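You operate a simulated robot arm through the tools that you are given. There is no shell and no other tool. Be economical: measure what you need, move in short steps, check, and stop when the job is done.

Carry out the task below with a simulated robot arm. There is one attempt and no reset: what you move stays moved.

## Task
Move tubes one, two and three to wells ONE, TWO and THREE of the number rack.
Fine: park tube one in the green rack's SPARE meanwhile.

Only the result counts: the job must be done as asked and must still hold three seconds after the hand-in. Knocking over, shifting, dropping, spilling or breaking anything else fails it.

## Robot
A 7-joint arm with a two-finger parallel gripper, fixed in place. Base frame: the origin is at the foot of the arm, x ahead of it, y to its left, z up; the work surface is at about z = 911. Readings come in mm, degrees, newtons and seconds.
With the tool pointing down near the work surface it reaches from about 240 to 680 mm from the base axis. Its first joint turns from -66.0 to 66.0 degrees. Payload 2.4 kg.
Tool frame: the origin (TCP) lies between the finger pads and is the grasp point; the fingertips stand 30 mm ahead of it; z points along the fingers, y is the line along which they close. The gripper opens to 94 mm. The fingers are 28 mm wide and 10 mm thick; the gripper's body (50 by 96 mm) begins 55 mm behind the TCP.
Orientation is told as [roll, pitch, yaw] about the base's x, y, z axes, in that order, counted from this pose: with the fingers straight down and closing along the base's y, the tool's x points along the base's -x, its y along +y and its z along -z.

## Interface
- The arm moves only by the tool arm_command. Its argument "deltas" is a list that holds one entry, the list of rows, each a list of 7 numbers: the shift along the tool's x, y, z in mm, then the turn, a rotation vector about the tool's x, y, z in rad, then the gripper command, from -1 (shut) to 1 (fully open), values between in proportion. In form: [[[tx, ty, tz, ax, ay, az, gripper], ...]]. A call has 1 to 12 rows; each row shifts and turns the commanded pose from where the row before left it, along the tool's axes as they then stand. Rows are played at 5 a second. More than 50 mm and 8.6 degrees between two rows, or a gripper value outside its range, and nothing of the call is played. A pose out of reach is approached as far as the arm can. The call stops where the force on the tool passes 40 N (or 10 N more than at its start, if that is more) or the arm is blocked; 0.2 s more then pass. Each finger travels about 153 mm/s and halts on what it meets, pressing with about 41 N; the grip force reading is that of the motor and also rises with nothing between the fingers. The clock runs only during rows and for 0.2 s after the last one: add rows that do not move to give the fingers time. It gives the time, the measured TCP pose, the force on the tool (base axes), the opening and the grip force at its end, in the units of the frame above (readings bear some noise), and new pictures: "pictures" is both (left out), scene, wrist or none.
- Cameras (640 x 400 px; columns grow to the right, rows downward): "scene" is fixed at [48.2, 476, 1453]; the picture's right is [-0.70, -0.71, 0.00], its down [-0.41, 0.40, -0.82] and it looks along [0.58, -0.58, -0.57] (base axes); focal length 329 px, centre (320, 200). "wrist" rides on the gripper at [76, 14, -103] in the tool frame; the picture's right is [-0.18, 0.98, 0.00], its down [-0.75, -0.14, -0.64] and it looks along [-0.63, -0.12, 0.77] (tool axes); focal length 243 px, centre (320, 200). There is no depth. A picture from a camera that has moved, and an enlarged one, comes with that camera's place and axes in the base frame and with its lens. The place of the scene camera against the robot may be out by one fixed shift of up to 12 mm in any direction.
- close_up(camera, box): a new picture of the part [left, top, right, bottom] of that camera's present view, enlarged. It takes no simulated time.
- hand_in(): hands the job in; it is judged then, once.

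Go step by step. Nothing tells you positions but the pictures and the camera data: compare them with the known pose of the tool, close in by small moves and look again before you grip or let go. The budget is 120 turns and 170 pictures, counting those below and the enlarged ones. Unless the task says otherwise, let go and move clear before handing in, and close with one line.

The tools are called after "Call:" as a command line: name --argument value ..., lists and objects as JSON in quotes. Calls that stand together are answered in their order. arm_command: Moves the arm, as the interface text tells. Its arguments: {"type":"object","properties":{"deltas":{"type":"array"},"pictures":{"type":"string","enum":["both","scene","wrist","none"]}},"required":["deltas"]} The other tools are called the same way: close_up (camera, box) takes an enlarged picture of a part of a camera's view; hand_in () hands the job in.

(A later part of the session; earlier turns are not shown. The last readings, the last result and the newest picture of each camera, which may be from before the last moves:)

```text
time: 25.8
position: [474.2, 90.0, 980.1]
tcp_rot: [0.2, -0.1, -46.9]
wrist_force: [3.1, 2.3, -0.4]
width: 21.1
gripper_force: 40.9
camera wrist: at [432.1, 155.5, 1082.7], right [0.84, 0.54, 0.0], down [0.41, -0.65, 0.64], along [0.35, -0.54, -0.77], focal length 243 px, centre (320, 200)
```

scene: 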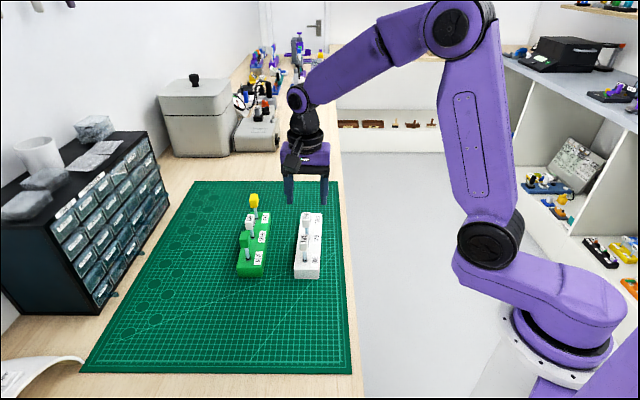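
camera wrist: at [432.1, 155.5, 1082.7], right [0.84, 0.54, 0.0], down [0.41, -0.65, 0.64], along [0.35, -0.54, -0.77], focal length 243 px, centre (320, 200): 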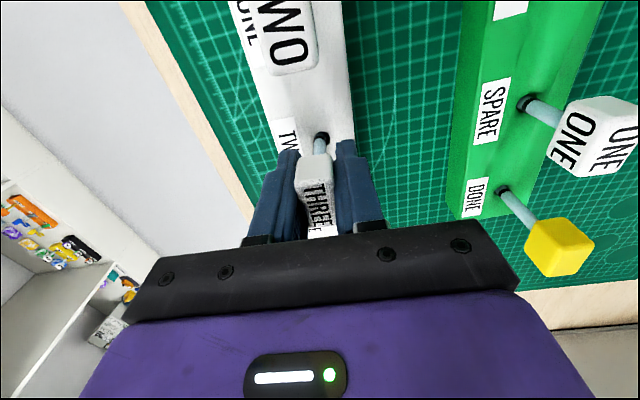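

Tube three is gripped. I'll lift it 45 mm and look.

Call:
arm_command --deltas '[[[0, 0.5, -5, 0, 0, 0, -1], [0, 0, -10, 0, 0, 0, -1], [0, 0, -15, 0, 0, 0, -1], [0, 0, -15, 0, 0, 0, -1], [-17, 0, 0, 0, 0, 0, -1], [-17, 0, 0, 0, 0, 0, -1], [-17, 0, 0, 0, 0, 0, -1], [-18, 0, 0, 0, 0, 0, -1], [0, 0, 0, 0, 0, 0, -1], [0, 0, 0, 0, 0, 0, -1]]]'

Call:
close_up --camera "wrist" --box '[280, 90, 360, 140]'

Call:
close_up --camera "scene" --box '[285, 180, 333, 210]'

```text
time: 28.0
position: [521.6, 41.8, 1027.2]
tcp_rot: [-0.1, 0.0, -46.9]
wrist_force: [-0.2, 0.4, -0.2]
width: 21.0
gripper_force: 41.2
camera wrist: at [479.2, 107.4, 1128.8], right [0.84, 0.54, 0.0], down [0.41, -0.65, 0.64], along [0.34, -0.54, -0.77], focal length 243 px, centre (320, 200)
```

scene: 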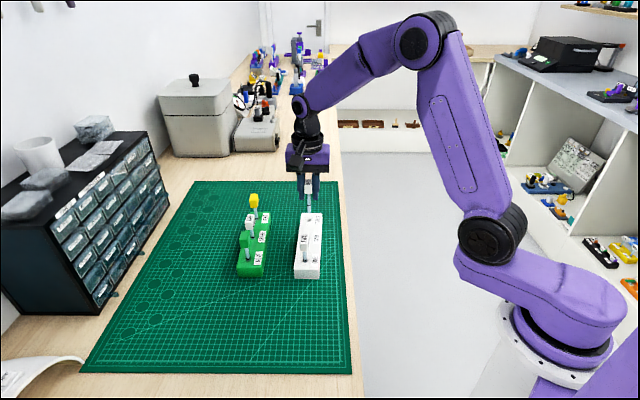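
wrist: 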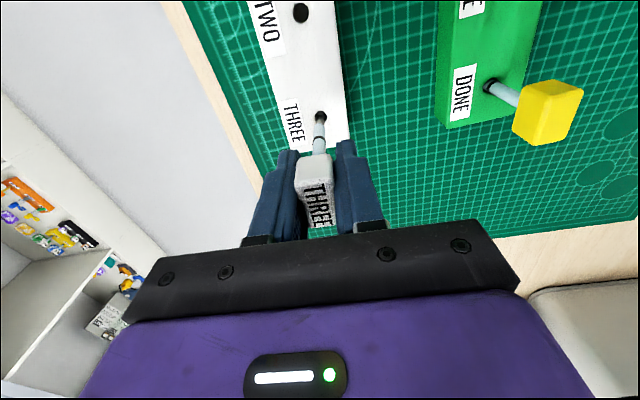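

```text
8.00 times, centred on (320, 115) of wrist
camera zoom: at [479.2, 107.4, 1128.8], right [0.84, 0.54, 0.0], down [0.41, -0.65, 0.64], along [0.34, -0.54, -0.77], focal length 1941 px, centre (320, 880)
```

zoom: 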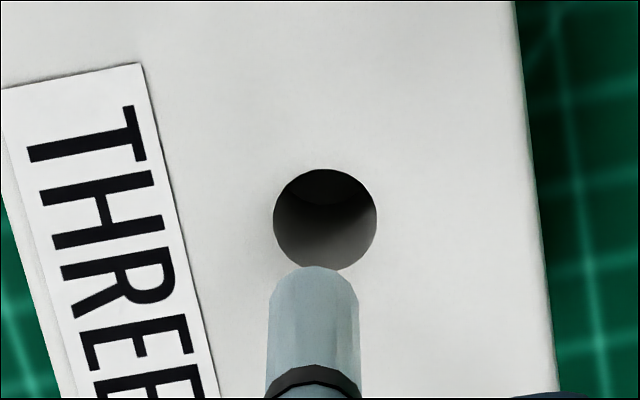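

```text
13.33 times, centred on (309, 195) of scene
camera zoom: at [48.2, 476.0, 1453.0], right [-0.7, -0.71, 0.0], down [-0.41, 0.4, -0.82], along [0.58, -0.58, -0.57], focal length 4386 px, centre (467, 267)
```

zoom: 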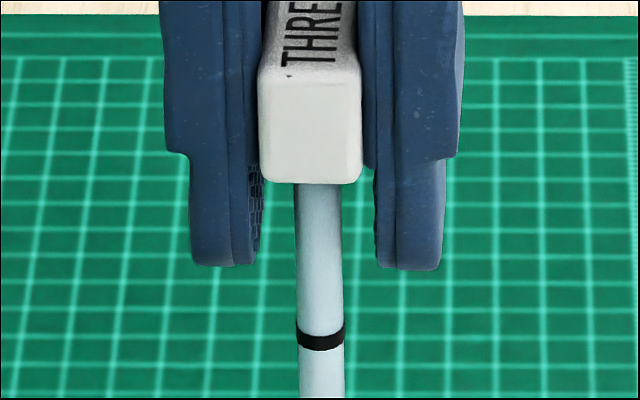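

Tube three is now just above well THREE, needing about +1.2 mm in y. I'll correct and descend most of the gap.

Call:
arm_command --deltas '[[[0, 1.2, 5, 0, 0, 0, -1], [0, 0, 8, 0, 0, 0, -1], [0, 0, 8, 0, 0, 0, -1], [0, 0, 0, 0, 0, 0, -1], [0, 0, 0, 0, 0, 0, -1], [0, 0, 0, 0, 0, 0, -1]]]' --pictures "none"

Call:
close_up --camera "wrist" --box '[280, 100, 360, 150]'

Call:
close_up --camera "scene" --box '[285, 200, 333, 230]'

```text
time: 29.4
position: [521.8, 44.0, 1003.3]
tcp_rot: [-0.1, 0.0, -46.9]
wrist_force: [-0.5, 0.2, 1.1]
width: 20.8
gripper_force: 40.9
```

```text
8.00 times, centred on (320, 125) of wrist
camera zoom: at [479.8, 107.7, 1106.5], right [0.84, 0.54, 0.0], down [0.41, -0.65, 0.64], along [0.34, -0.54, -0.77], focal length 1941 px, centre (320, 800)
```

zoom: 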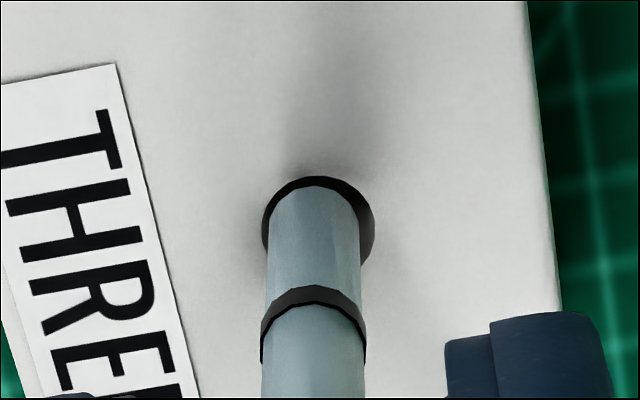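

```text
13.33 times, centred on (309, 215) of scene
camera zoom: at [48.2, 476.0, 1453.0], right [-0.7, -0.71, 0.0], down [-0.41, 0.4, -0.82], along [0.58, -0.58, -0.57], focal length 4386 px, centre (467, 0)
```

zoom: 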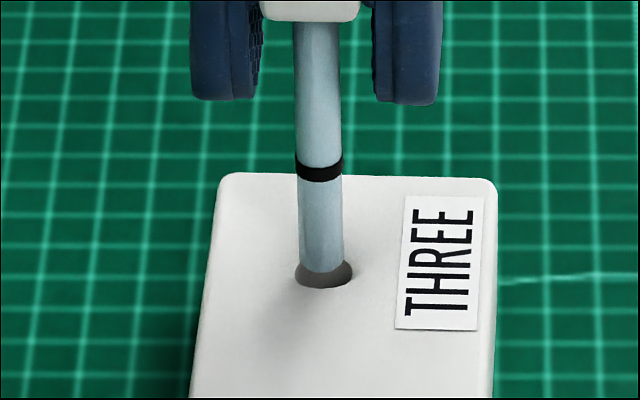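

Laterally good; extrapolating down, the tube would hit the near edge of the hole, so I'll shift x by -1.5 mm and lower 3 mm.

Call:
arm_command --deltas '[[[-1.5, 0, 0, 0, 0, 0, -1], [0, 0, 3, 0, 0, 0, -1], [0, 0, 0, 0, 0, 0, -1], [0, 0, 0, 0, 0, 0, -1]]]' --pictures "none"

Call:
close_up --camera "wrist" --box '[280, 100, 360, 150]'

Call:
close_up --camera "scene" --box '[285, 200, 333, 230]'

```text
time: 30.4
position: [522.5, 41.5, 1000.8]
tcp_rot: [0.1, 0.0, -47.0]
wrist_force: [-0.1, -0.7, -0.2]
width: 20.9
gripper_force: 40.9
```

```text
8.00 times, centred on (320, 125) of wrist
camera zoom: at [480.8, 107.3, 1102.9], right [0.84, 0.54, 0.0], down [0.41, -0.65, 0.64], along [0.34, -0.54, -0.77], focal length 1941 px, centre (320, 800)
```

zoom: 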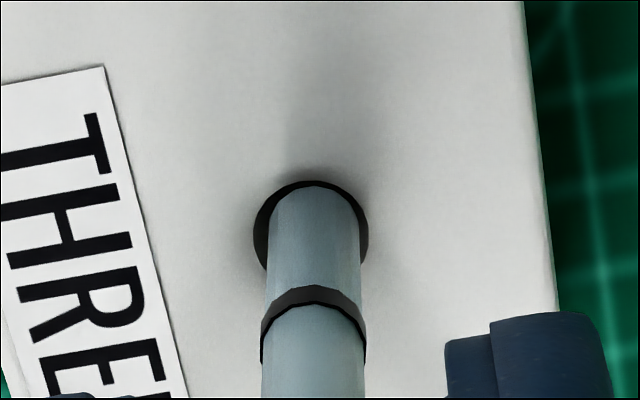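

```text
13.33 times, centred on (309, 215) of scene
camera zoom: at [48.2, 476.0, 1453.0], right [-0.7, -0.71, 0.0], down [-0.41, 0.4, -0.82], along [0.58, -0.58, -0.57], focal length 4386 px, centre (467, 0)
```

zoom: 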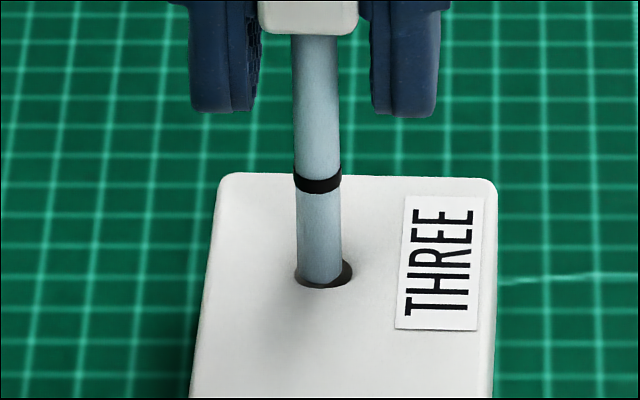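

Tube end is at hole level; I'll nudge (-0.8, -0.6) and start lowering.

Call:
arm_command --deltas '[[[-0.8, -0.6, 0, 0, 0, 0, -1], [0, 0, 0, 0, 0, 0, -1], [0, 0, 2, 0, 0, 0, -1], [0, 0, 1, 0, 0, 0, -1], [0, 0, 0, 0, 0, 0, -1]]]' --pictures "none"

Call:
close_up --camera "wrist" --box '[280, 100, 360, 150]'

Call:
close_up --camera "scene" --box '[285, 200, 333, 230]'

```text
time: 31.6
position: [524.6, 40.8, 995.9]
tcp_rot: [-0.1, 0.0, -46.9]
wrist_force: [0.4, -0.4, -0.9]
width: 20.8
gripper_force: 40.9
```

```text
8.00 times, centred on (320, 125) of wrist
camera zoom: at [481.4, 106.0, 1100.1], right [0.84, 0.54, 0.0], down [0.41, -0.65, 0.64], along [0.34, -0.54, -0.77], focal length 1941 px, centre (320, 800)
```

zoom: 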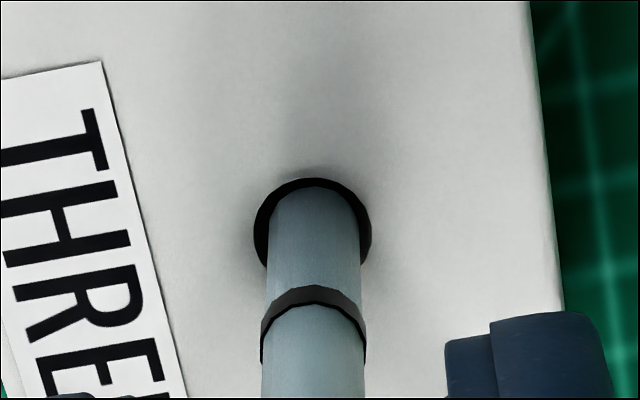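

```text
13.33 times, centred on (309, 215) of scene
camera zoom: at [48.2, 476.0, 1453.0], right [-0.7, -0.71, 0.0], down [-0.41, 0.4, -0.82], along [0.58, -0.58, -0.57], focal length 4386 px, centre (467, 0)
```

zoom: 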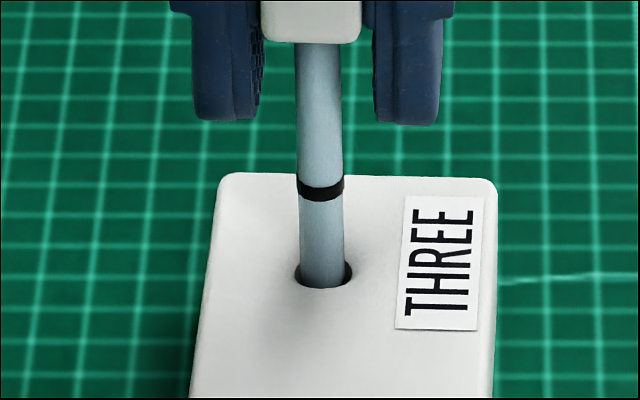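

Centred in both views and entering. I'll continue down.

Call:
arm_command --deltas '[[[0, 0, 2, 0, 0, 0, -1], [0, 0, 2, 0, 0, 0, -1], [0, 0, 2, 0, 0, 0, -1], [0, 0, 3, 0, 0, 0, -1], [0, 0, 3, 0, 0, 0, -1], [0, 0, 0, 0, 0, 0, -1]]]' --pictures "none"

Call:
close_up --camera "wrist" --box '[280, 100, 360, 150]'

Call:
close_up --camera "scene" --box '[285, 200, 333, 230]'

```text
time: 33.0
position: [522.3, 41.2, 986.1]
tcp_rot: [0.0, 0.0, -46.9]
wrist_force: [1.2, -2.2, 0.6]
width: 20.9
gripper_force: 40.9
```

```text
8.00 times, centred on (320, 125) of wrist
camera zoom: at [480.2, 106.7, 1088.5], right [0.84, 0.54, 0.0], down [0.41, -0.65, 0.64], along [0.34, -0.54, -0.77], focal length 1941 px, centre (320, 800)
```

zoom: 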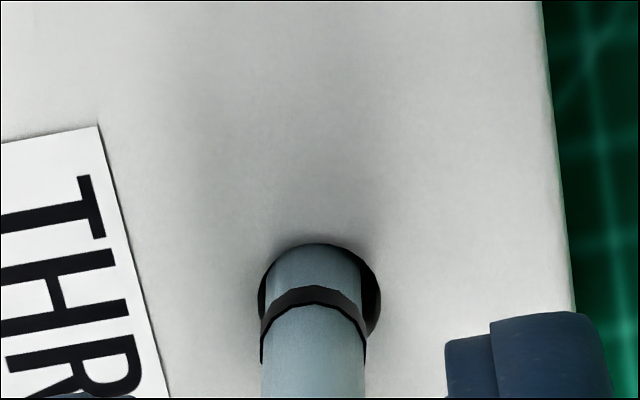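

```text
13.33 times, centred on (309, 215) of scene
camera zoom: at [48.2, 475.9, 1453.0], right [-0.7, -0.71, 0.0], down [-0.41, 0.4, -0.82], along [0.58, -0.58, -0.57], focal length 4386 px, centre (467, 0)
```

zoom: 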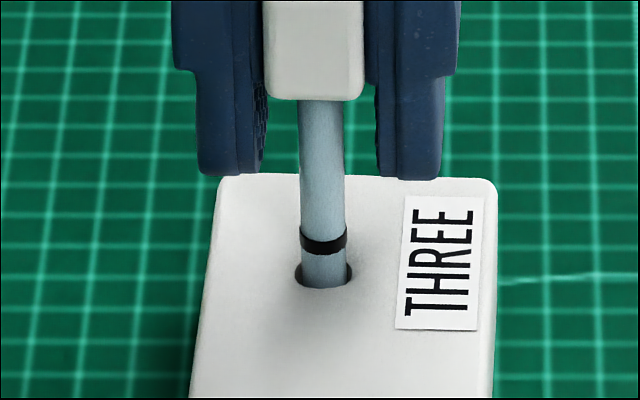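

It's lightly touching the near wall; I'll ease x -0.6 and finish lowering in small steps.

Call:
arm_command --deltas '[[[-0.6, 0, 1, 0, 0, 0, -1], [0, 0, 2, 0, 0, 0, -1], [0, 0, 1, 0, 0, 0, -1], [0, 0, 1, 0, 0, 0, -1], [0, 0, 1, 0, 0, 0, -1], [0, 0, 0, 0, 0, 0, -1]]]' --pictures "none"

Call:
close_up --camera "scene" --box '[285, 200, 333, 230]'

```text
time: 34.4
position: [522.7, 41.5, 979.6]
tcp_rot: [0.1, 0.0, -46.9]
wrist_force: [-2.7, 0.8, 7.6]
width: 21.0
gripper_force: 41.0
```

```text
13.33 times, centred on (309, 215) of scene
camera zoom: at [48.0, 476.0, 1453.0], right [-0.7, -0.71, 0.0], down [-0.41, 0.4, -0.82], along [0.58, -0.58, -0.57], focal length 4386 px, centre (467, 0)
```

zoom: 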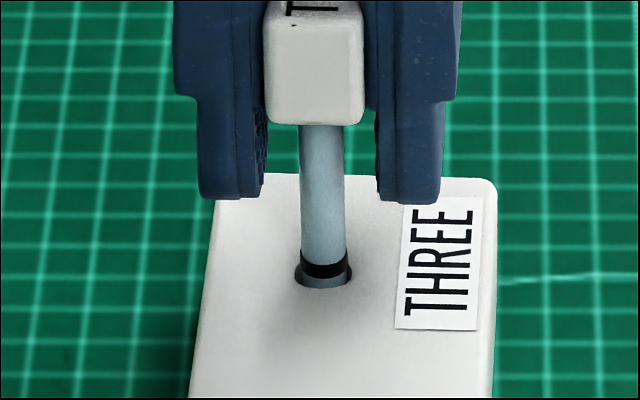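

Tube three is seated (contact force 7.6 N, collar as before). I'll release, rise and go above tube two in well ONE.

Call:
arm_command --deltas '[[[0, 0, -0.5, 0, 0, 0, -1], [0, 0, 0, 0, 0, 0, -0.3], [0, 0, 0, 0, 0, 0, 0.1], [0, 0, 0, 0, 0, 0, 0.1], [0, 0, -25, 0, 0, 0, 0.1], [0, 0, -30, 0, 0, 0, 0.2], [0, 0, -30, 0, 0, 0, 0.2], [46, 0, 0, 0, 0, 0, 0.2], [46, 0, 0, 0, 0, 0, 0.2], [45, 0, 0, 0, 0, 0, 0.2], [0, 0, 0, 0, 0, 0, 0.2], [0, 0, 0, 0, 0, 0, 0.2]]]'

Call:
close_up --camera "wrist" --box '[240, 60, 400, 160]'

```text
time: 37.0
position: [428.0, 141.4, 1063.5]
tcp_rot: [0.0, -0.1, -46.8]
wrist_force: [0.5, 0.2, 0.5]
width: 56.3
gripper_force: 0.0
camera wrist: at [386.1, 206.0, 1167.1], right [0.84, 0.54, 0.0], down [0.41, -0.65, 0.64], along [0.34, -0.54, -0.77], focal length 243 px, centre (320, 200)
```

scene: 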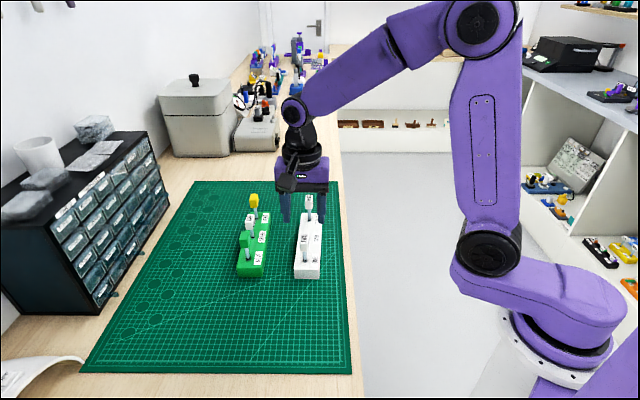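
wrist: 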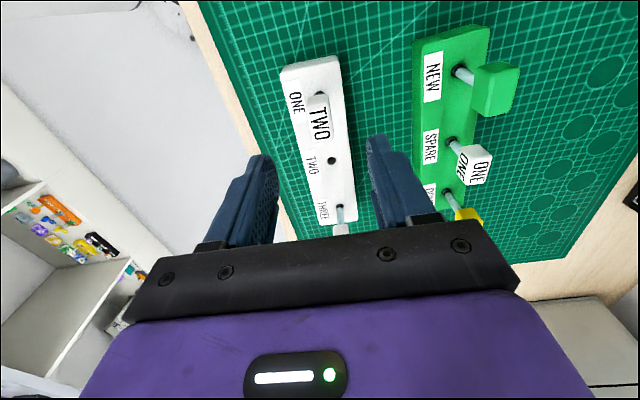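

```text
4.00 times, centred on (320, 110) of wrist
camera zoom: at [386.1, 206.0, 1167.1], right [0.84, 0.54, 0.0], down [0.41, -0.65, 0.64], along [0.34, -0.54, -0.77], focal length 970 px, centre (320, 560)
```

zoom: 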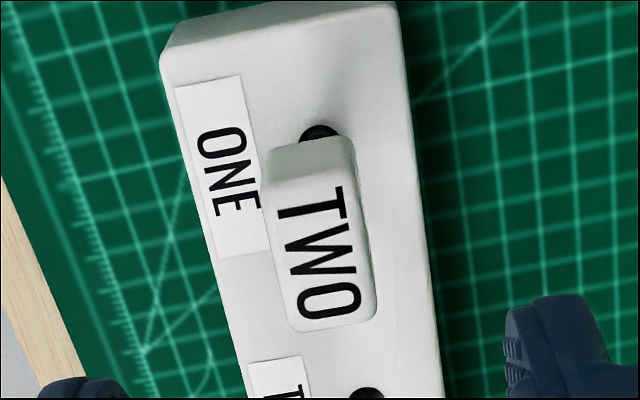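

Tube two's cap is about 4.5 mm toward +x. I'll correct and descend around it.

Call:
arm_command --deltas '[[[4.5, 0, 25, 0, 0, 0, 0.2], [0, 0, 25, 0, 0, 0, 0.2], [0, 0, 26, 0, 0, 0, 0.1], [0, 0, 0, 0, 0, 0, 0.0], [0, 0, 0, 0, 0, 0, 0.0]]]' --pictures "none"

Call:
close_up --camera "wrist" --box '[250, 120, 394, 230]'

```text
time: 38.2
position: [423.8, 144.4, 987.6]
tcp_rot: [0.0, 0.0, -47.0]
wrist_force: [0.4, -0.6, 0.1]
width: 47.0
gripper_force: 0.0
```

```text
3.64 times, centred on (322, 175) of wrist
camera zoom: at [382.2, 209.4, 1090.4], right [0.84, 0.54, 0.0], down [0.41, -0.65, 0.64], along [0.34, -0.54, -0.77], focal length 882 px, centre (313, 291)
```

zoom: 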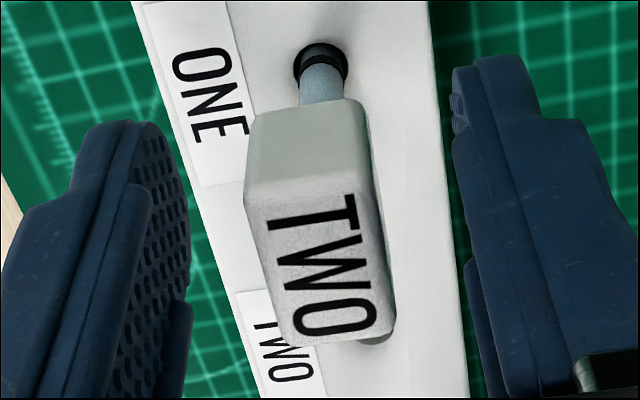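

Well centred. Lower 8 mm and grip.

Call:
arm_command --deltas '[[[0, 0, 4, 0, 0, 0, 0], [0, 0, 4, 0, 0, 0, 0], [0, 0, 0, 0, 0, 0, 0], [0, 0, 0, 0, 0, 0, -0.5], [0, 0, 0, 0, 0, 0, -1], [0, 0, 0, 0, 0, 0, -1], [0, 0, 0, 0, 0, 0, -1]]]' --pictures "wrist"

```text
time: 39.8
position: [424.8, 142.6, 980.7]
tcp_rot: [0.2, 0.0, -47.0]
wrist_force: [0.9, 0.1, 0.0]
width: 21.2
gripper_force: 40.9
camera wrist: at [383.4, 207.8, 1083.0], right [0.84, 0.54, 0.0], down [0.41, -0.65, 0.64], along [0.34, -0.54, -0.77], focal length 243 px, centre (320, 200)
```

wrist: 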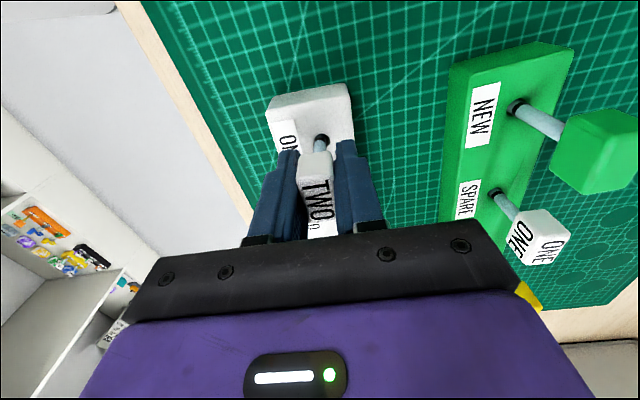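

Tube two is gripped. Lift 45 mm and shift 69 mm to well TWO.

Call:
arm_command --deltas '[[[0, 0, -5, 0, 0, 0, -1], [0, 0, -10, 0, 0, 0, -1], [0, 0, -15, 0, 0, 0, -1], [0, 0, -15, 0, 0, 0, -1], [-17, 0, 0, 0, 0, 0, -1], [-17, 0, 0, 0, 0, 0, -1], [-17, 0, 0, 0, 0, 0, -1], [-18, 0, 0, 0, 0, 0, -1], [0, 0, 0, 0, 0, 0, -1], [0, 0, 0, 0, 0, 0, -1]]]'

Call:
close_up --camera "wrist" --box '[280, 90, 360, 140]'

```text
time: 42.0
position: [472.1, 94.0, 1025.3]
tcp_rot: [0.0, 0.0, -46.9]
wrist_force: [-0.2, 0.3, 0.1]
width: 21.0
gripper_force: 41.0
camera wrist: at [429.6, 158.8, 1127.7], right [0.84, 0.54, 0.0], down [0.41, -0.65, 0.64], along [0.34, -0.54, -0.77], focal length 243 px, centre (320, 200)
```

scene: 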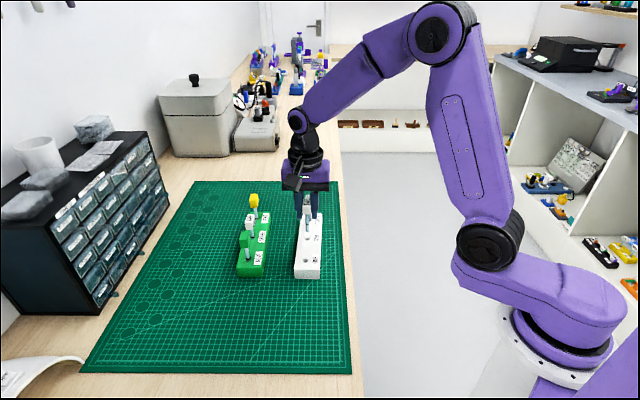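
wrist: 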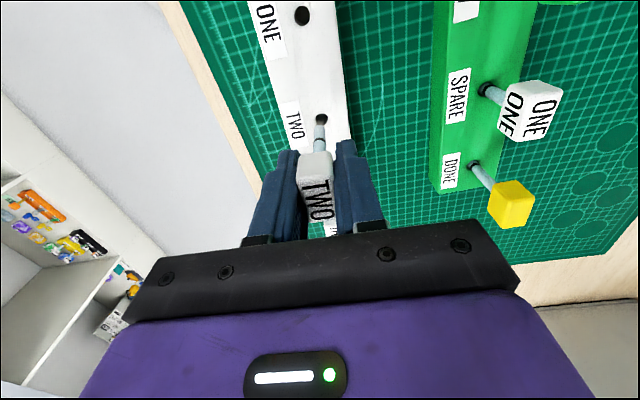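

```text
8.00 times, centred on (320, 115) of wrist
camera zoom: at [429.6, 158.8, 1127.7], right [0.84, 0.54, 0.0], down [0.41, -0.65, 0.64], along [0.34, -0.54, -0.77], focal length 1941 px, centre (320, 880)
```

zoom: 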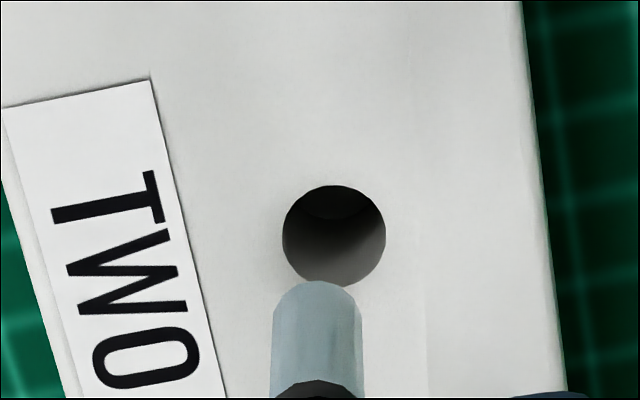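

Relative to the successful insertion of tube three, I need about (-2.5, +1.1) mm here. Correct and descend to near the hole.

Call:
arm_command --deltas '[[[-2.4, 1.1, 5, 0, 0, 0, -1], [0, 0, 8, 0, 0, 0, -1], [0, 0, 8, 0, 0, 0, -1], [0, 0, 0, 0, 0, 0, -1], [0, 0, 0, 0, 0, 0, -1], [0, 0, 0, 0, 0, 0, -1]]]' --pictures "none"

Call:
close_up --camera "wrist" --box '[280, 100, 360, 150]'

Call:
close_up --camera "scene" --box '[285, 217, 333, 247]'

```text
time: 43.4
position: [476.1, 91.3, 1005.9]
tcp_rot: [0.0, 0.0, -46.9]
wrist_force: [0.0, -0.4, -0.5]
width: 21.0
gripper_force: 40.9
```

```text
8.00 times, centred on (320, 125) of wrist
camera zoom: at [433.4, 157.1, 1107.1], right [0.84, 0.54, 0.0], down [0.41, -0.65, 0.64], along [0.34, -0.54, -0.77], focal length 1941 px, centre (320, 800)
```

zoom: 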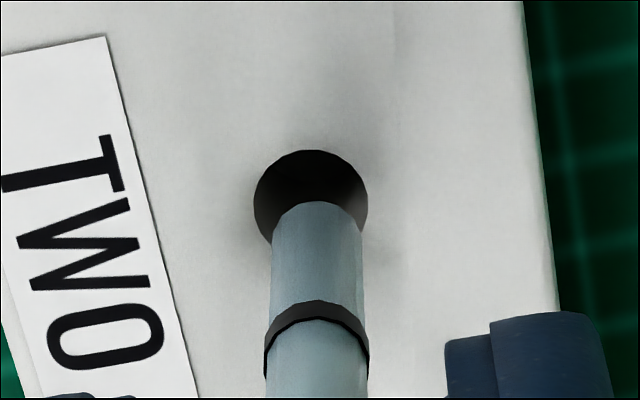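

```text
13.33 times, centred on (309, 232) of scene
camera zoom: at [48.2, 476.0, 1453.0], right [-0.7, -0.71, 0.0], down [-0.41, 0.4, -0.82], along [0.58, -0.58, -0.57], focal length 4386 px, centre (467, -227)
```

zoom: 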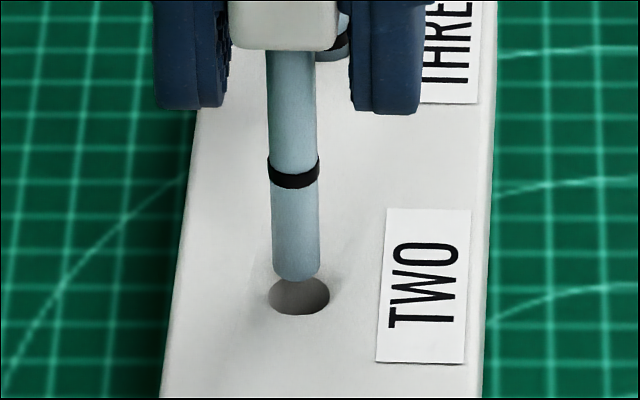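

The tube end is ~5 mm above and needs about (+1.3, -0.3). I'll correct and lower 4 mm.

Call:
arm_command --deltas '[[[1.3, -0.3, 0, 0, 0, 0, -1], [0, 0, 4, 0, 0, 0, -1], [0, 0, 0, 0, 0, 0, -1], [0, 0, 0, 0, 0, 0, -1]]]' --pictures "none"

Call:
close_up --camera "wrist" --box '[280, 100, 360, 150]'

Call:
close_up --camera "scene" --box '[285, 217, 333, 247]'

```text
time: 44.4
position: [473.6, 94.6, 1000.5]
tcp_rot: [0.1, 0.0, -46.8]
wrist_force: [0.5, 0.2, 0.7]
width: 20.8
gripper_force: 40.8
```

```text
8.00 times, centred on (320, 125) of wrist
camera zoom: at [432.0, 158.9, 1103.2], right [0.84, 0.54, 0.0], down [0.41, -0.65, 0.64], along [0.34, -0.54, -0.77], focal length 1941 px, centre (320, 800)
```

zoom: 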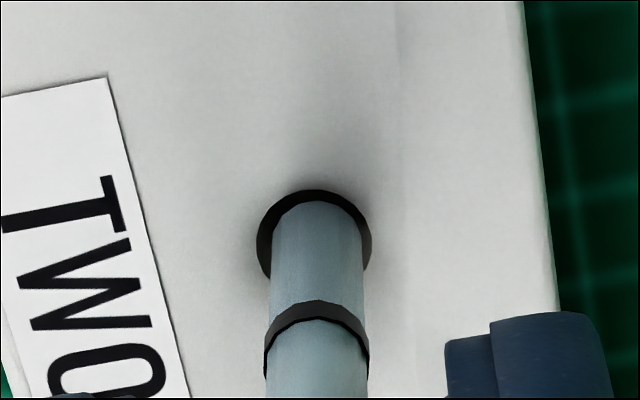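

```text
13.33 times, centred on (309, 232) of scene
camera zoom: at [48.2, 476.0, 1453.0], right [-0.7, -0.71, 0.0], down [-0.41, 0.4, -0.82], along [0.58, -0.58, -0.57], focal length 4386 px, centre (467, -227)
```

zoom: 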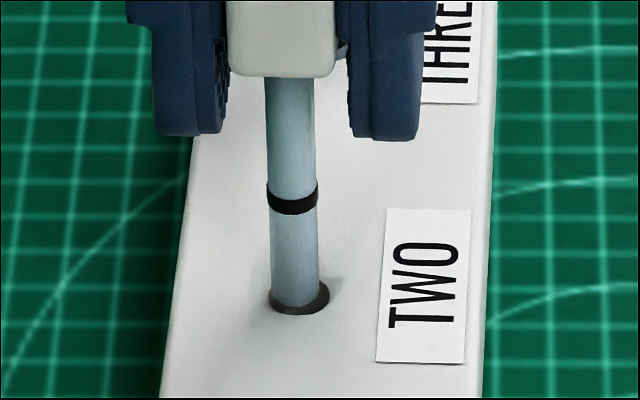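

Nearly ideal; a nudge of (-0.3, -0.4) and begin inserting.

Call:
arm_command --deltas '[[[-0.3, -0.4, 0, 0, 0, 0, -1], [0, 0, 0, 0, 0, 0, -1], [0, 0, 2, 0, 0, 0, -1], [0, 0, 2, 0, 0, 0, -1], [0, 0, 0, 0, 0, 0, -1]]]' --pictures "none"

Call:
close_up --camera "wrist" --box '[280, 100, 360, 150]'

Call:
close_up --camera "scene" --box '[285, 217, 333, 247]'

```text
time: 45.6
position: [475.2, 94.5, 995.8]
tcp_rot: [0.1, 0.0, -46.9]
wrist_force: [-0.4, -0.2, -0.5]
width: 21.2
gripper_force: 40.4
```

```text
8.00 times, centred on (320, 125) of wrist
camera zoom: at [432.8, 158.7, 1099.4], right [0.84, 0.54, 0.0], down [0.41, -0.65, 0.64], along [0.34, -0.54, -0.77], focal length 1941 px, centre (320, 800)
```

zoom: 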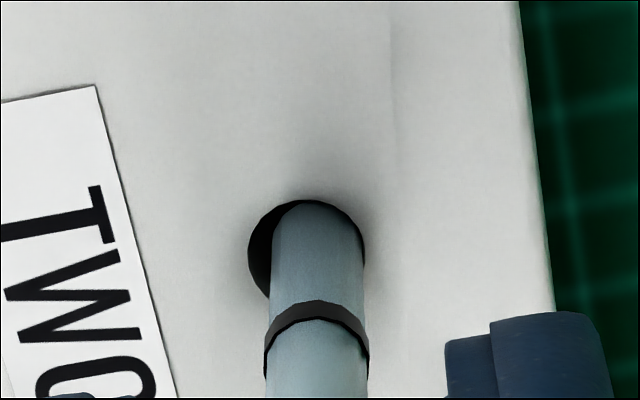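

```text
13.33 times, centred on (309, 232) of scene
camera zoom: at [48.2, 476.0, 1453.0], right [-0.7, -0.71, 0.0], down [-0.41, 0.4, -0.82], along [0.58, -0.58, -0.57], focal length 4386 px, centre (467, -227)
```

zoom: 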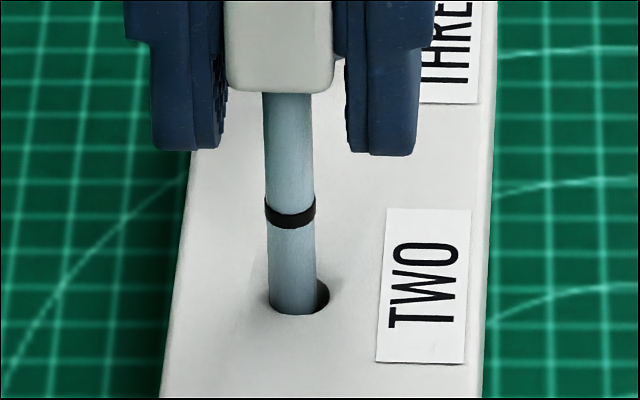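

The tube has entered, lying toward the +y wall. I'll shift y -0.8 and continue down.

Call:
arm_command --deltas '[[[-0.2, -0.8, 0, 0, 0, 0, -1], [0, 0, 2, 0, 0, 0, -1], [0, 0, 2, 0, 0, 0, -1], [0, 0, 3, 0, 0, 0, -1], [0, 0, 3, 0, 0, 0, -1], [0, 0, 0, 0, 0, 0, -1]]]' --pictures "none"

Call:
close_up --camera "scene" --box '[285, 217, 333, 247]'

```text
time: 47.0
position: [474.6, 92.4, 986.6]
tcp_rot: [0.0, 0.0, -46.9]
wrist_force: [-0.2, -0.1, -0.2]
width: 21.4
gripper_force: 40.8
```

```text
13.33 times, centred on (309, 232) of scene
camera zoom: at [48.2, 476.0, 1453.0], right [-0.7, -0.71, 0.0], down [-0.41, 0.4, -0.82], along [0.58, -0.58, -0.57], focal length 4386 px, centre (467, -227)
```

zoom: 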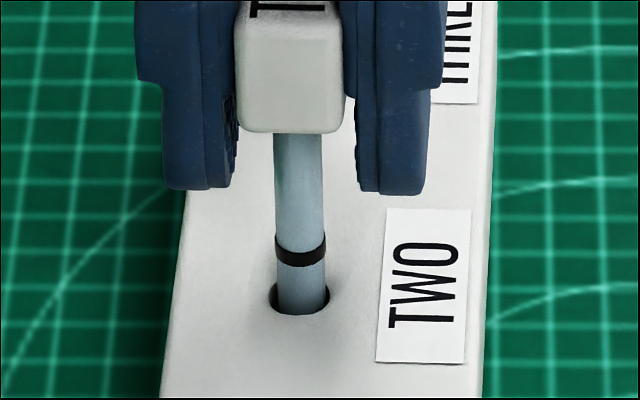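

Going in freely. I'll finish in small steps.

Call:
arm_command --deltas '[[[0, 0.3, 2, 0, 0, 0, -1], [0, 0, 2, 0, 0, 0, -1], [0, 0, 1, 0, 0, 0, -1], [0, 0, 1, 0, 0, 0, -1], [0, 0, 0, 0, 0, 0, -1]]]' --pictures "none"

Call:
close_up --camera "scene" --box '[285, 217, 333, 247]'

```text
time: 48.2
position: [473.9, 92.7, 980.6]
tcp_rot: [-0.1, 0.0, -46.9]
wrist_force: [0.3, -0.1, -0.2]
width: 21.1
gripper_force: 41.1
```

```text
13.33 times, centred on (309, 232) of scene
camera zoom: at [48.2, 476.0, 1453.0], right [-0.7, -0.71, 0.0], down [-0.41, 0.4, -0.82], along [0.58, -0.58, -0.57], focal length 4386 px, centre (467, -227)
```

zoom: 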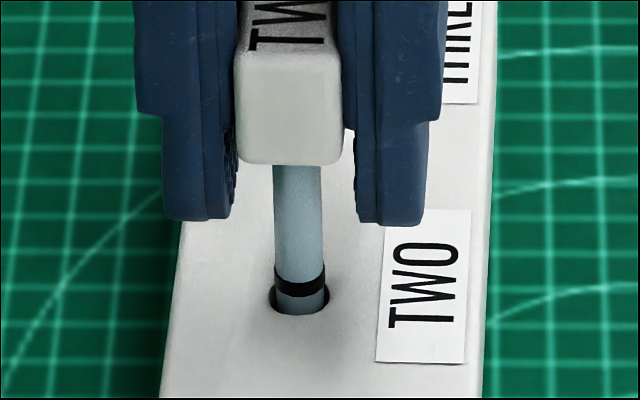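

Collar position matches the seated state. I'll lower 0.8 mm more, release, rise, and go back over tube one in SPARE.

Call:
arm_command --deltas '[[[0, 0, 0.8, 0, 0, 0, -1], [0, 0, 0, 0, 0, 0, -0.3], [0, 0, 0, 0, 0, 0, 0.1], [0, 0, 0, 0, 0, 0, 0.1], [0, 0, -25, 0, 0, 0, 0.1], [0, 0, -30, 0, 0, 0, 0.2], [0, 0, -30, 0, 0, 0, 0.2], [2, 43, 0, 0, 0, 0, 0.2], [0, 43, 0, 0, 0, 0, 0.2], [0, 42, 0, 0, 0, 0, 0.2], [0, 0, 0, 0, 0, 0, 0.2], [0, 0, 0, 0, 0, 0, 0.2]]]'

Call:
close_up --camera "wrist" --box '[240, 60, 400, 160]'

```text
time: 50.8
position: [567.5, 180.3, 1067.1]
tcp_rot: [0.0, 0.0, -47.0]
wrist_force: [0.5, 0.1, -0.2]
width: 56.5
gripper_force: 0.1
camera wrist: at [525.1, 245.4, 1169.0], right [0.84, 0.54, 0.0], down [0.41, -0.65, 0.64], along [0.34, -0.54, -0.77], focal length 243 px, centre (320, 200)
```

scene: 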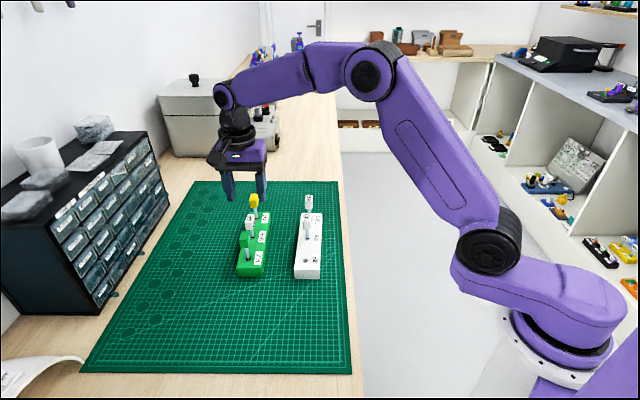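
wrist: 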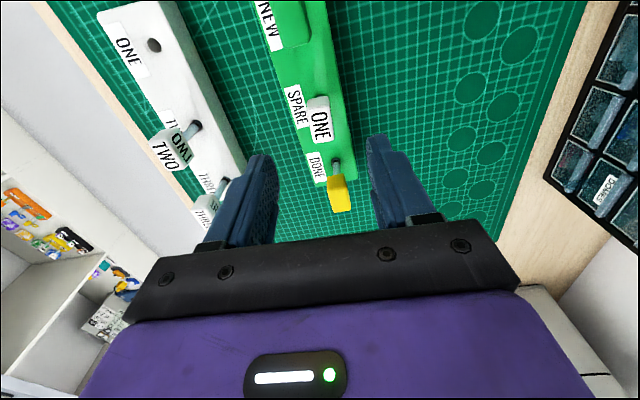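

```text
4.00 times, centred on (320, 110) of wrist
camera zoom: at [525.1, 245.4, 1169.0], right [0.84, 0.54, 0.0], down [0.41, -0.65, 0.64], along [0.34, -0.54, -0.77], focal length 970 px, centre (320, 560)
```

zoom: 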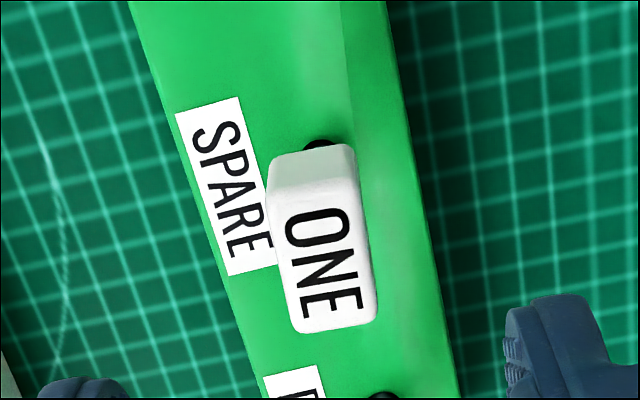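

Tube one's cap is about +2 mm in x. Correct and descend around it.

Call:
arm_command --deltas '[[[2, 0.2, 25, 0, 0, 0, 0.2], [0, 0, 25, 0, 0, 0, 0.2], [0, 0, 28, 0, 0, 0, 0.1], [0, 0, 0, 0, 0, 0, 0.0], [0, 0, 0, 0, 0, 0, 0.0]]]' --pictures "none"

Call:
close_up --camera "wrist" --box '[250, 120, 394, 230]'

```text
time: 52.0
position: [566.8, 182.9, 986.7]
tcp_rot: [0.0, 0.0, -46.9]
wrist_force: [0.1, 0.1, 0.1]
width: 46.9
gripper_force: 0.0
```

```text
3.64 times, centred on (322, 175) of wrist
camera zoom: at [524.8, 249.2, 1090.5], right [0.84, 0.54, 0.0], down [0.41, -0.65, 0.64], along [0.34, -0.54, -0.77], focal length 882 px, centre (313, 291)
```

zoom: 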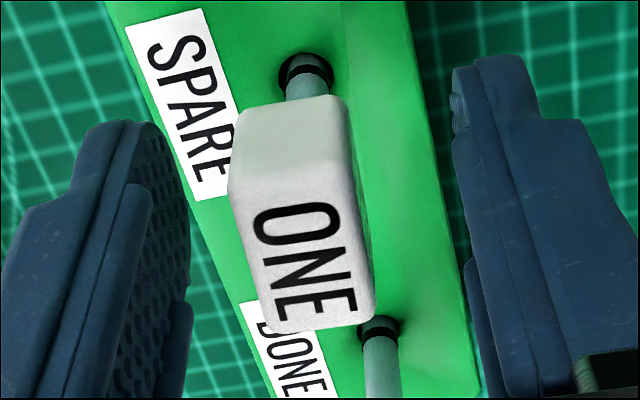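

The cap is ~2 mm toward -y. Shift, lower 7 mm and grip.

Call:
arm_command --deltas '[[[0, -2, 3, 0, 0, 0, 0], [0, 0, 4, 0, 0, 0, 0], [0, 0, 0, 0, 0, 0, 0], [0, 0, 0, 0, 0, 0, -0.5], [0, 0, 0, 0, 0, 0, -1], [0, 0, 0, 0, 0, 0, -1], [0, 0, 0, 0, 0, 0, -1]]]' --pictures "wrist"

```text
time: 53.6
position: [566.3, 182.4, 981.0]
tcp_rot: [0.1, 0.0, -46.9]
wrist_force: [-0.2, -0.5, 0.1]
width: 20.9
gripper_force: 40.8
camera wrist: at [523.4, 247.1, 1083.3], right [0.84, 0.54, 0.0], down [0.41, -0.65, 0.64], along [0.34, -0.54, -0.77], focal length 243 px, centre (320, 200)
```

wrist: 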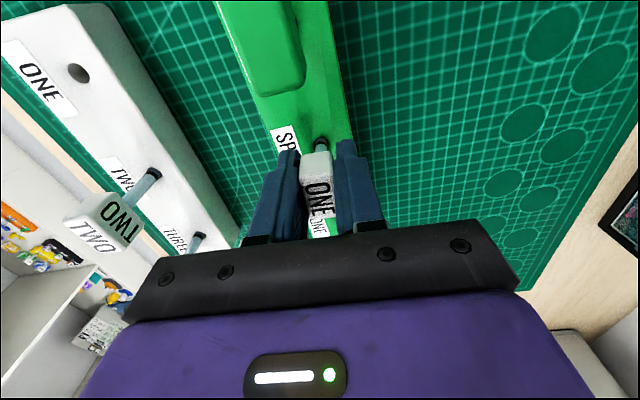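

Tube one is gripped. Lift 105 mm, carry it over to above well ONE, then lower to ~1030.

Call:
arm_command --deltas '[[[0, 0, -5, 0, 0, 0, -1], [0, 0, -15, 0, 0, 0, -1], [0, 0, -25, 0, 0, 0, -1], [0, 0, -30, 0, 0, 0, -1], [0, 0, -30, 0, 0, 0, -1], [17, -32.5, 0, 0, 0, 0, -1], [17, -32.5, 0, 0, 0, 0, -1], [17, -32.5, 0, 0, 0, 0, -1], [16.8, -32.5, 0, 0, 0, 0, -1], [0, 0, 0, 0, 0, 0, -1], [0, 0, 0, 0, 0, 0, -1]]]'

Call:
close_up --camera "wrist" --box '[240, 60, 400, 160]'

```text
time: 56.0
position: [425.5, 144.1, 1087.4]
tcp_rot: [0.1, 0.1, -46.9]
wrist_force: [-0.6, 0.2, 0.4]
width: 21.2
gripper_force: 40.9
camera wrist: at [382.1, 209.8, 1190.0], right [0.84, 0.54, 0.0], down [0.41, -0.65, 0.64], along [0.34, -0.54, -0.77], focal length 243 px, centre (320, 200)
```

scene: 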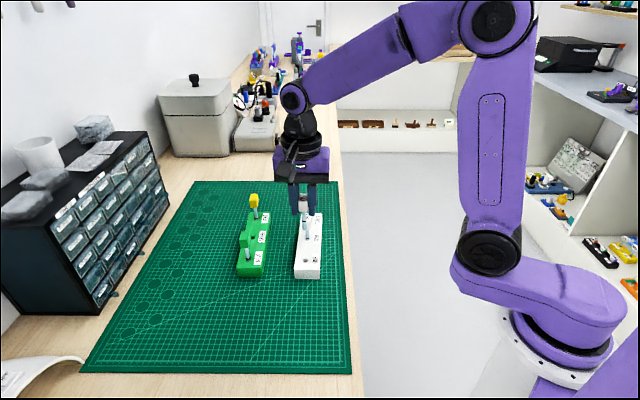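
wrist: 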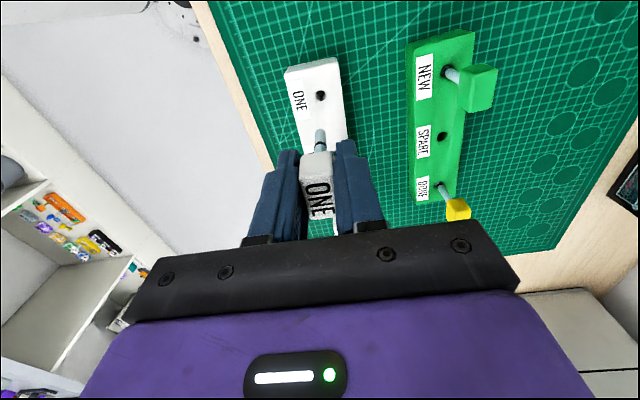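

```text
4.00 times, centred on (320, 110) of wrist
camera zoom: at [382.1, 209.8, 1190.0], right [0.84, 0.54, 0.0], down [0.41, -0.65, 0.64], along [0.34, -0.54, -0.77], focal length 970 px, centre (320, 560)
```

zoom: 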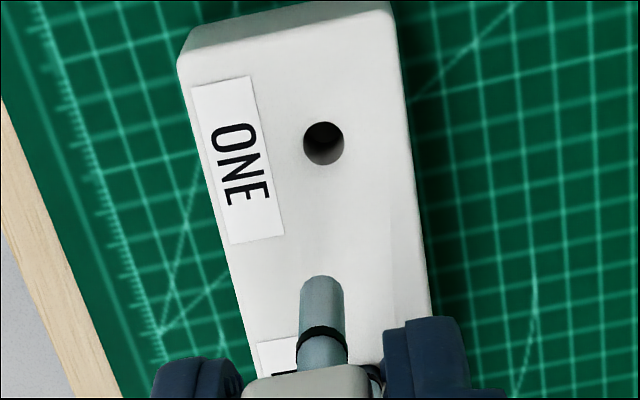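

Aligned within ~1.5 mm. Correct y and descend 60 mm.

Call:
arm_command --deltas '[[[0, 1.0, 20, 0, 0, 0, -1], [0, 0, 20, 0, 0, 0, -1], [0, 0, 20, 0, 0, 0, -1], [0, 0, 0, 0, 0, 0, -1], [0, 0, 0, 0, 0, 0, -1]]]' --pictures "none"

Call:
close_up --camera "wrist" --box '[280, 90, 360, 140]'

```text
time: 57.2
position: [425.0, 142.3, 1023.9]
tcp_rot: [0.1, 0.0, -46.9]
wrist_force: [-0.2, 0.3, -0.2]
width: 21.2
gripper_force: 40.5
```

```text
8.00 times, centred on (320, 115) of wrist
camera zoom: at [382.1, 208.1, 1127.3], right [0.84, 0.54, 0.0], down [0.41, -0.65, 0.64], along [0.34, -0.54, -0.77], focal length 1941 px, centre (320, 880)
```

zoom: 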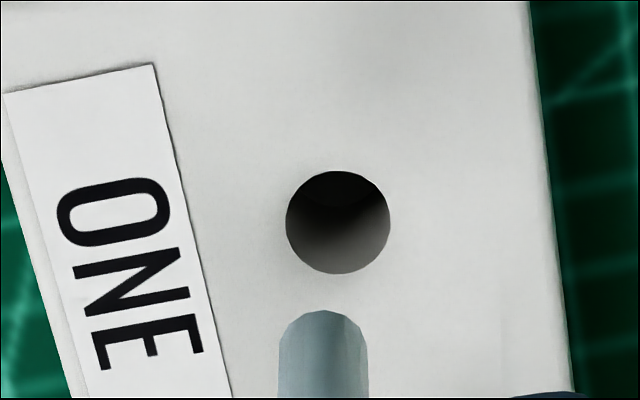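

By analogy with earlier insertions, I need about (+2.8, +1.2) mm. Apply and descend 19 mm.

Call:
arm_command --deltas '[[[2.8, 1.2, 5, 0, 0, 0, -1], [0, 0, 7, 0, 0, 0, -1], [0, 0, 7, 0, 0, 0, -1], [0, 0, 0, 0, 0, 0, -1], [0, 0, 0, 0, 0, 0, -1], [0, 0, 0, 0, 0, 0, -1]]]' --pictures "none"

Call:
close_up --camera "wrist" --box '[280, 100, 360, 150]'

Call:
close_up --camera "scene" --box '[285, 242, 333, 272]'

```text
time: 58.6
position: [423.2, 146.4, 1006.4]
tcp_rot: [0.0, -0.1, -46.8]
wrist_force: [0.4, -0.4, 0.2]
width: 20.8
gripper_force: 41.3
```

```text
8.00 times, centred on (320, 125) of wrist
camera zoom: at [381.2, 211.3, 1108.7], right [0.84, 0.54, 0.0], down [0.41, -0.65, 0.64], along [0.34, -0.54, -0.77], focal length 1941 px, centre (320, 800)
```

zoom: 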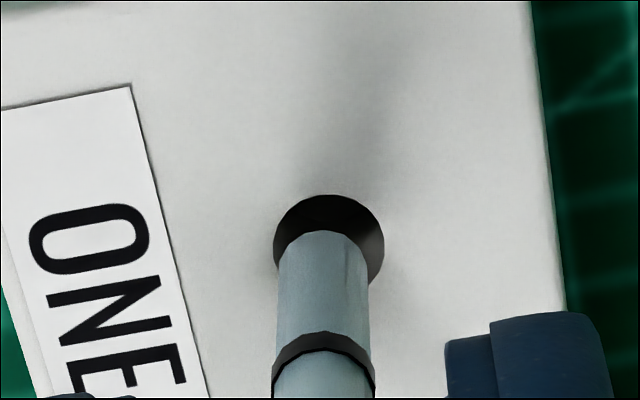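

```text
13.33 times, centred on (309, 257) of scene
camera zoom: at [48.2, 476.0, 1453.0], right [-0.7, -0.71, 0.0], down [-0.41, 0.4, -0.82], along [0.58, -0.58, -0.57], focal length 4386 px, centre (467, -560)
```

zoom: 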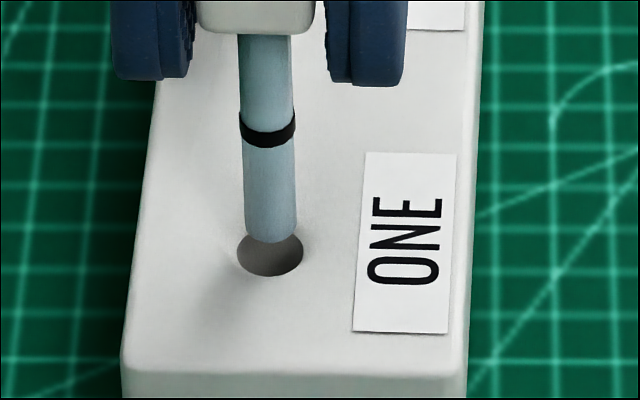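

Both views say +0.5 mm in y, x good. Correct and lower 5 mm.

Call:
arm_command --deltas '[[[0, 0.5, 0, 0, 0, 0, -1], [0, 0, 5, 0, 0, 0, -1], [0, 0, 0, 0, 0, 0, -1], [0, 0, 0, 0, 0, 0, -1]]]' --pictures "none"

Call:
close_up --camera "wrist" --box '[280, 100, 360, 150]'

Call:
close_up --camera "scene" --box '[285, 242, 333, 272]'

```text
time: 59.6
position: [424.7, 147.5, 1001.0]
tcp_rot: [0.0, 0.1, -46.9]
wrist_force: [-0.3, 0.0, 0.1]
width: 21.2
gripper_force: 41.1
```

```text
8.00 times, centred on (320, 125) of wrist
camera zoom: at [380.9, 211.8, 1104.0], right [0.84, 0.54, 0.0], down [0.41, -0.65, 0.64], along [0.34, -0.54, -0.77], focal length 1941 px, centre (320, 800)
```

zoom: 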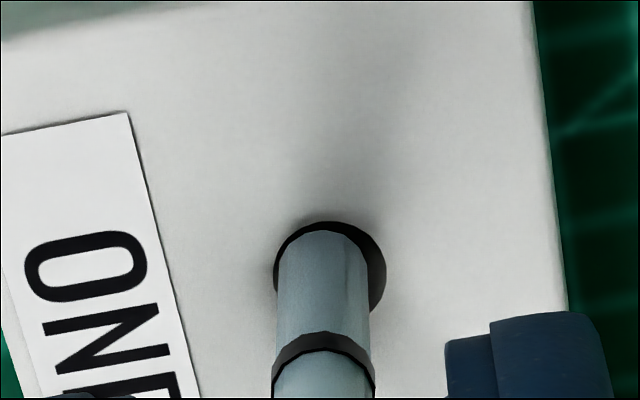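

```text
13.33 times, centred on (309, 257) of scene
camera zoom: at [48.2, 476.0, 1453.0], right [-0.7, -0.71, 0.0], down [-0.41, 0.4, -0.82], along [0.58, -0.58, -0.57], focal length 4386 px, centre (467, -560)
```

zoom: 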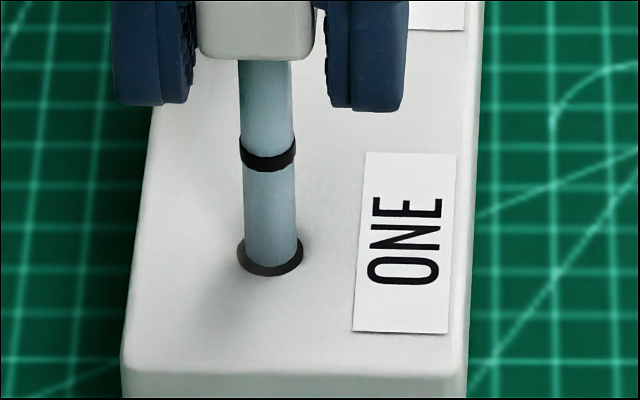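

Nudge (-0.4, +0.3) and start inserting.

Call:
arm_command --deltas '[[[-0.4, 0.3, 0, 0, 0, 0, -1], [0, 0, 0, 0, 0, 0, -1], [0, 0, 2, 0, 0, 0, -1], [0, 0, 2, 0, 0, 0, -1], [0, 0, 0, 0, 0, 0, -1]]]' --pictures "none"

Call:
close_up --camera "wrist" --box '[280, 100, 360, 150]'

Call:
close_up --camera "scene" --box '[285, 242, 333, 272]'

```text
time: 60.8
position: [423.9, 146.2, 996.2]
tcp_rot: [-0.1, 0.0, -46.8]
wrist_force: [0.1, 0.0, -0.4]
width: 21.1
gripper_force: 41.2
```

```text
8.00 times, centred on (320, 125) of wrist
camera zoom: at [381.8, 210.9, 1099.2], right [0.84, 0.54, 0.0], down [0.41, -0.65, 0.64], along [0.34, -0.54, -0.77], focal length 1941 px, centre (320, 800)
```

zoom: 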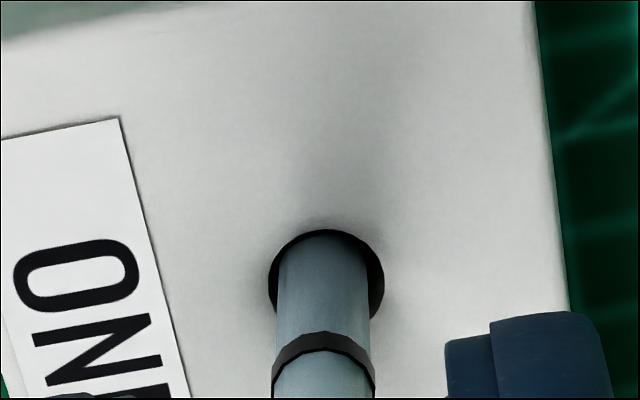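

```text
13.33 times, centred on (309, 257) of scene
camera zoom: at [48.2, 476.0, 1453.0], right [-0.7, -0.71, 0.0], down [-0.41, 0.4, -0.82], along [0.58, -0.58, -0.57], focal length 4386 px, centre (467, -560)
```

zoom: 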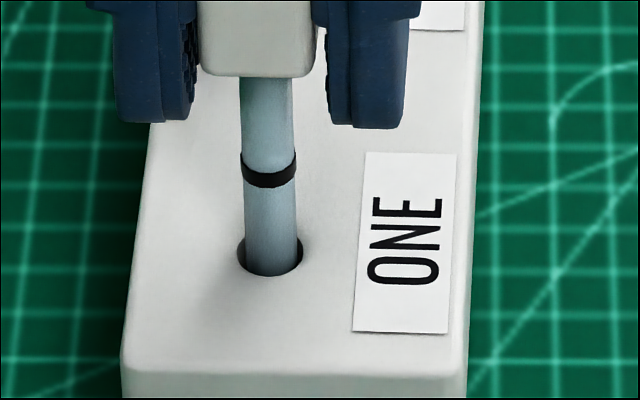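

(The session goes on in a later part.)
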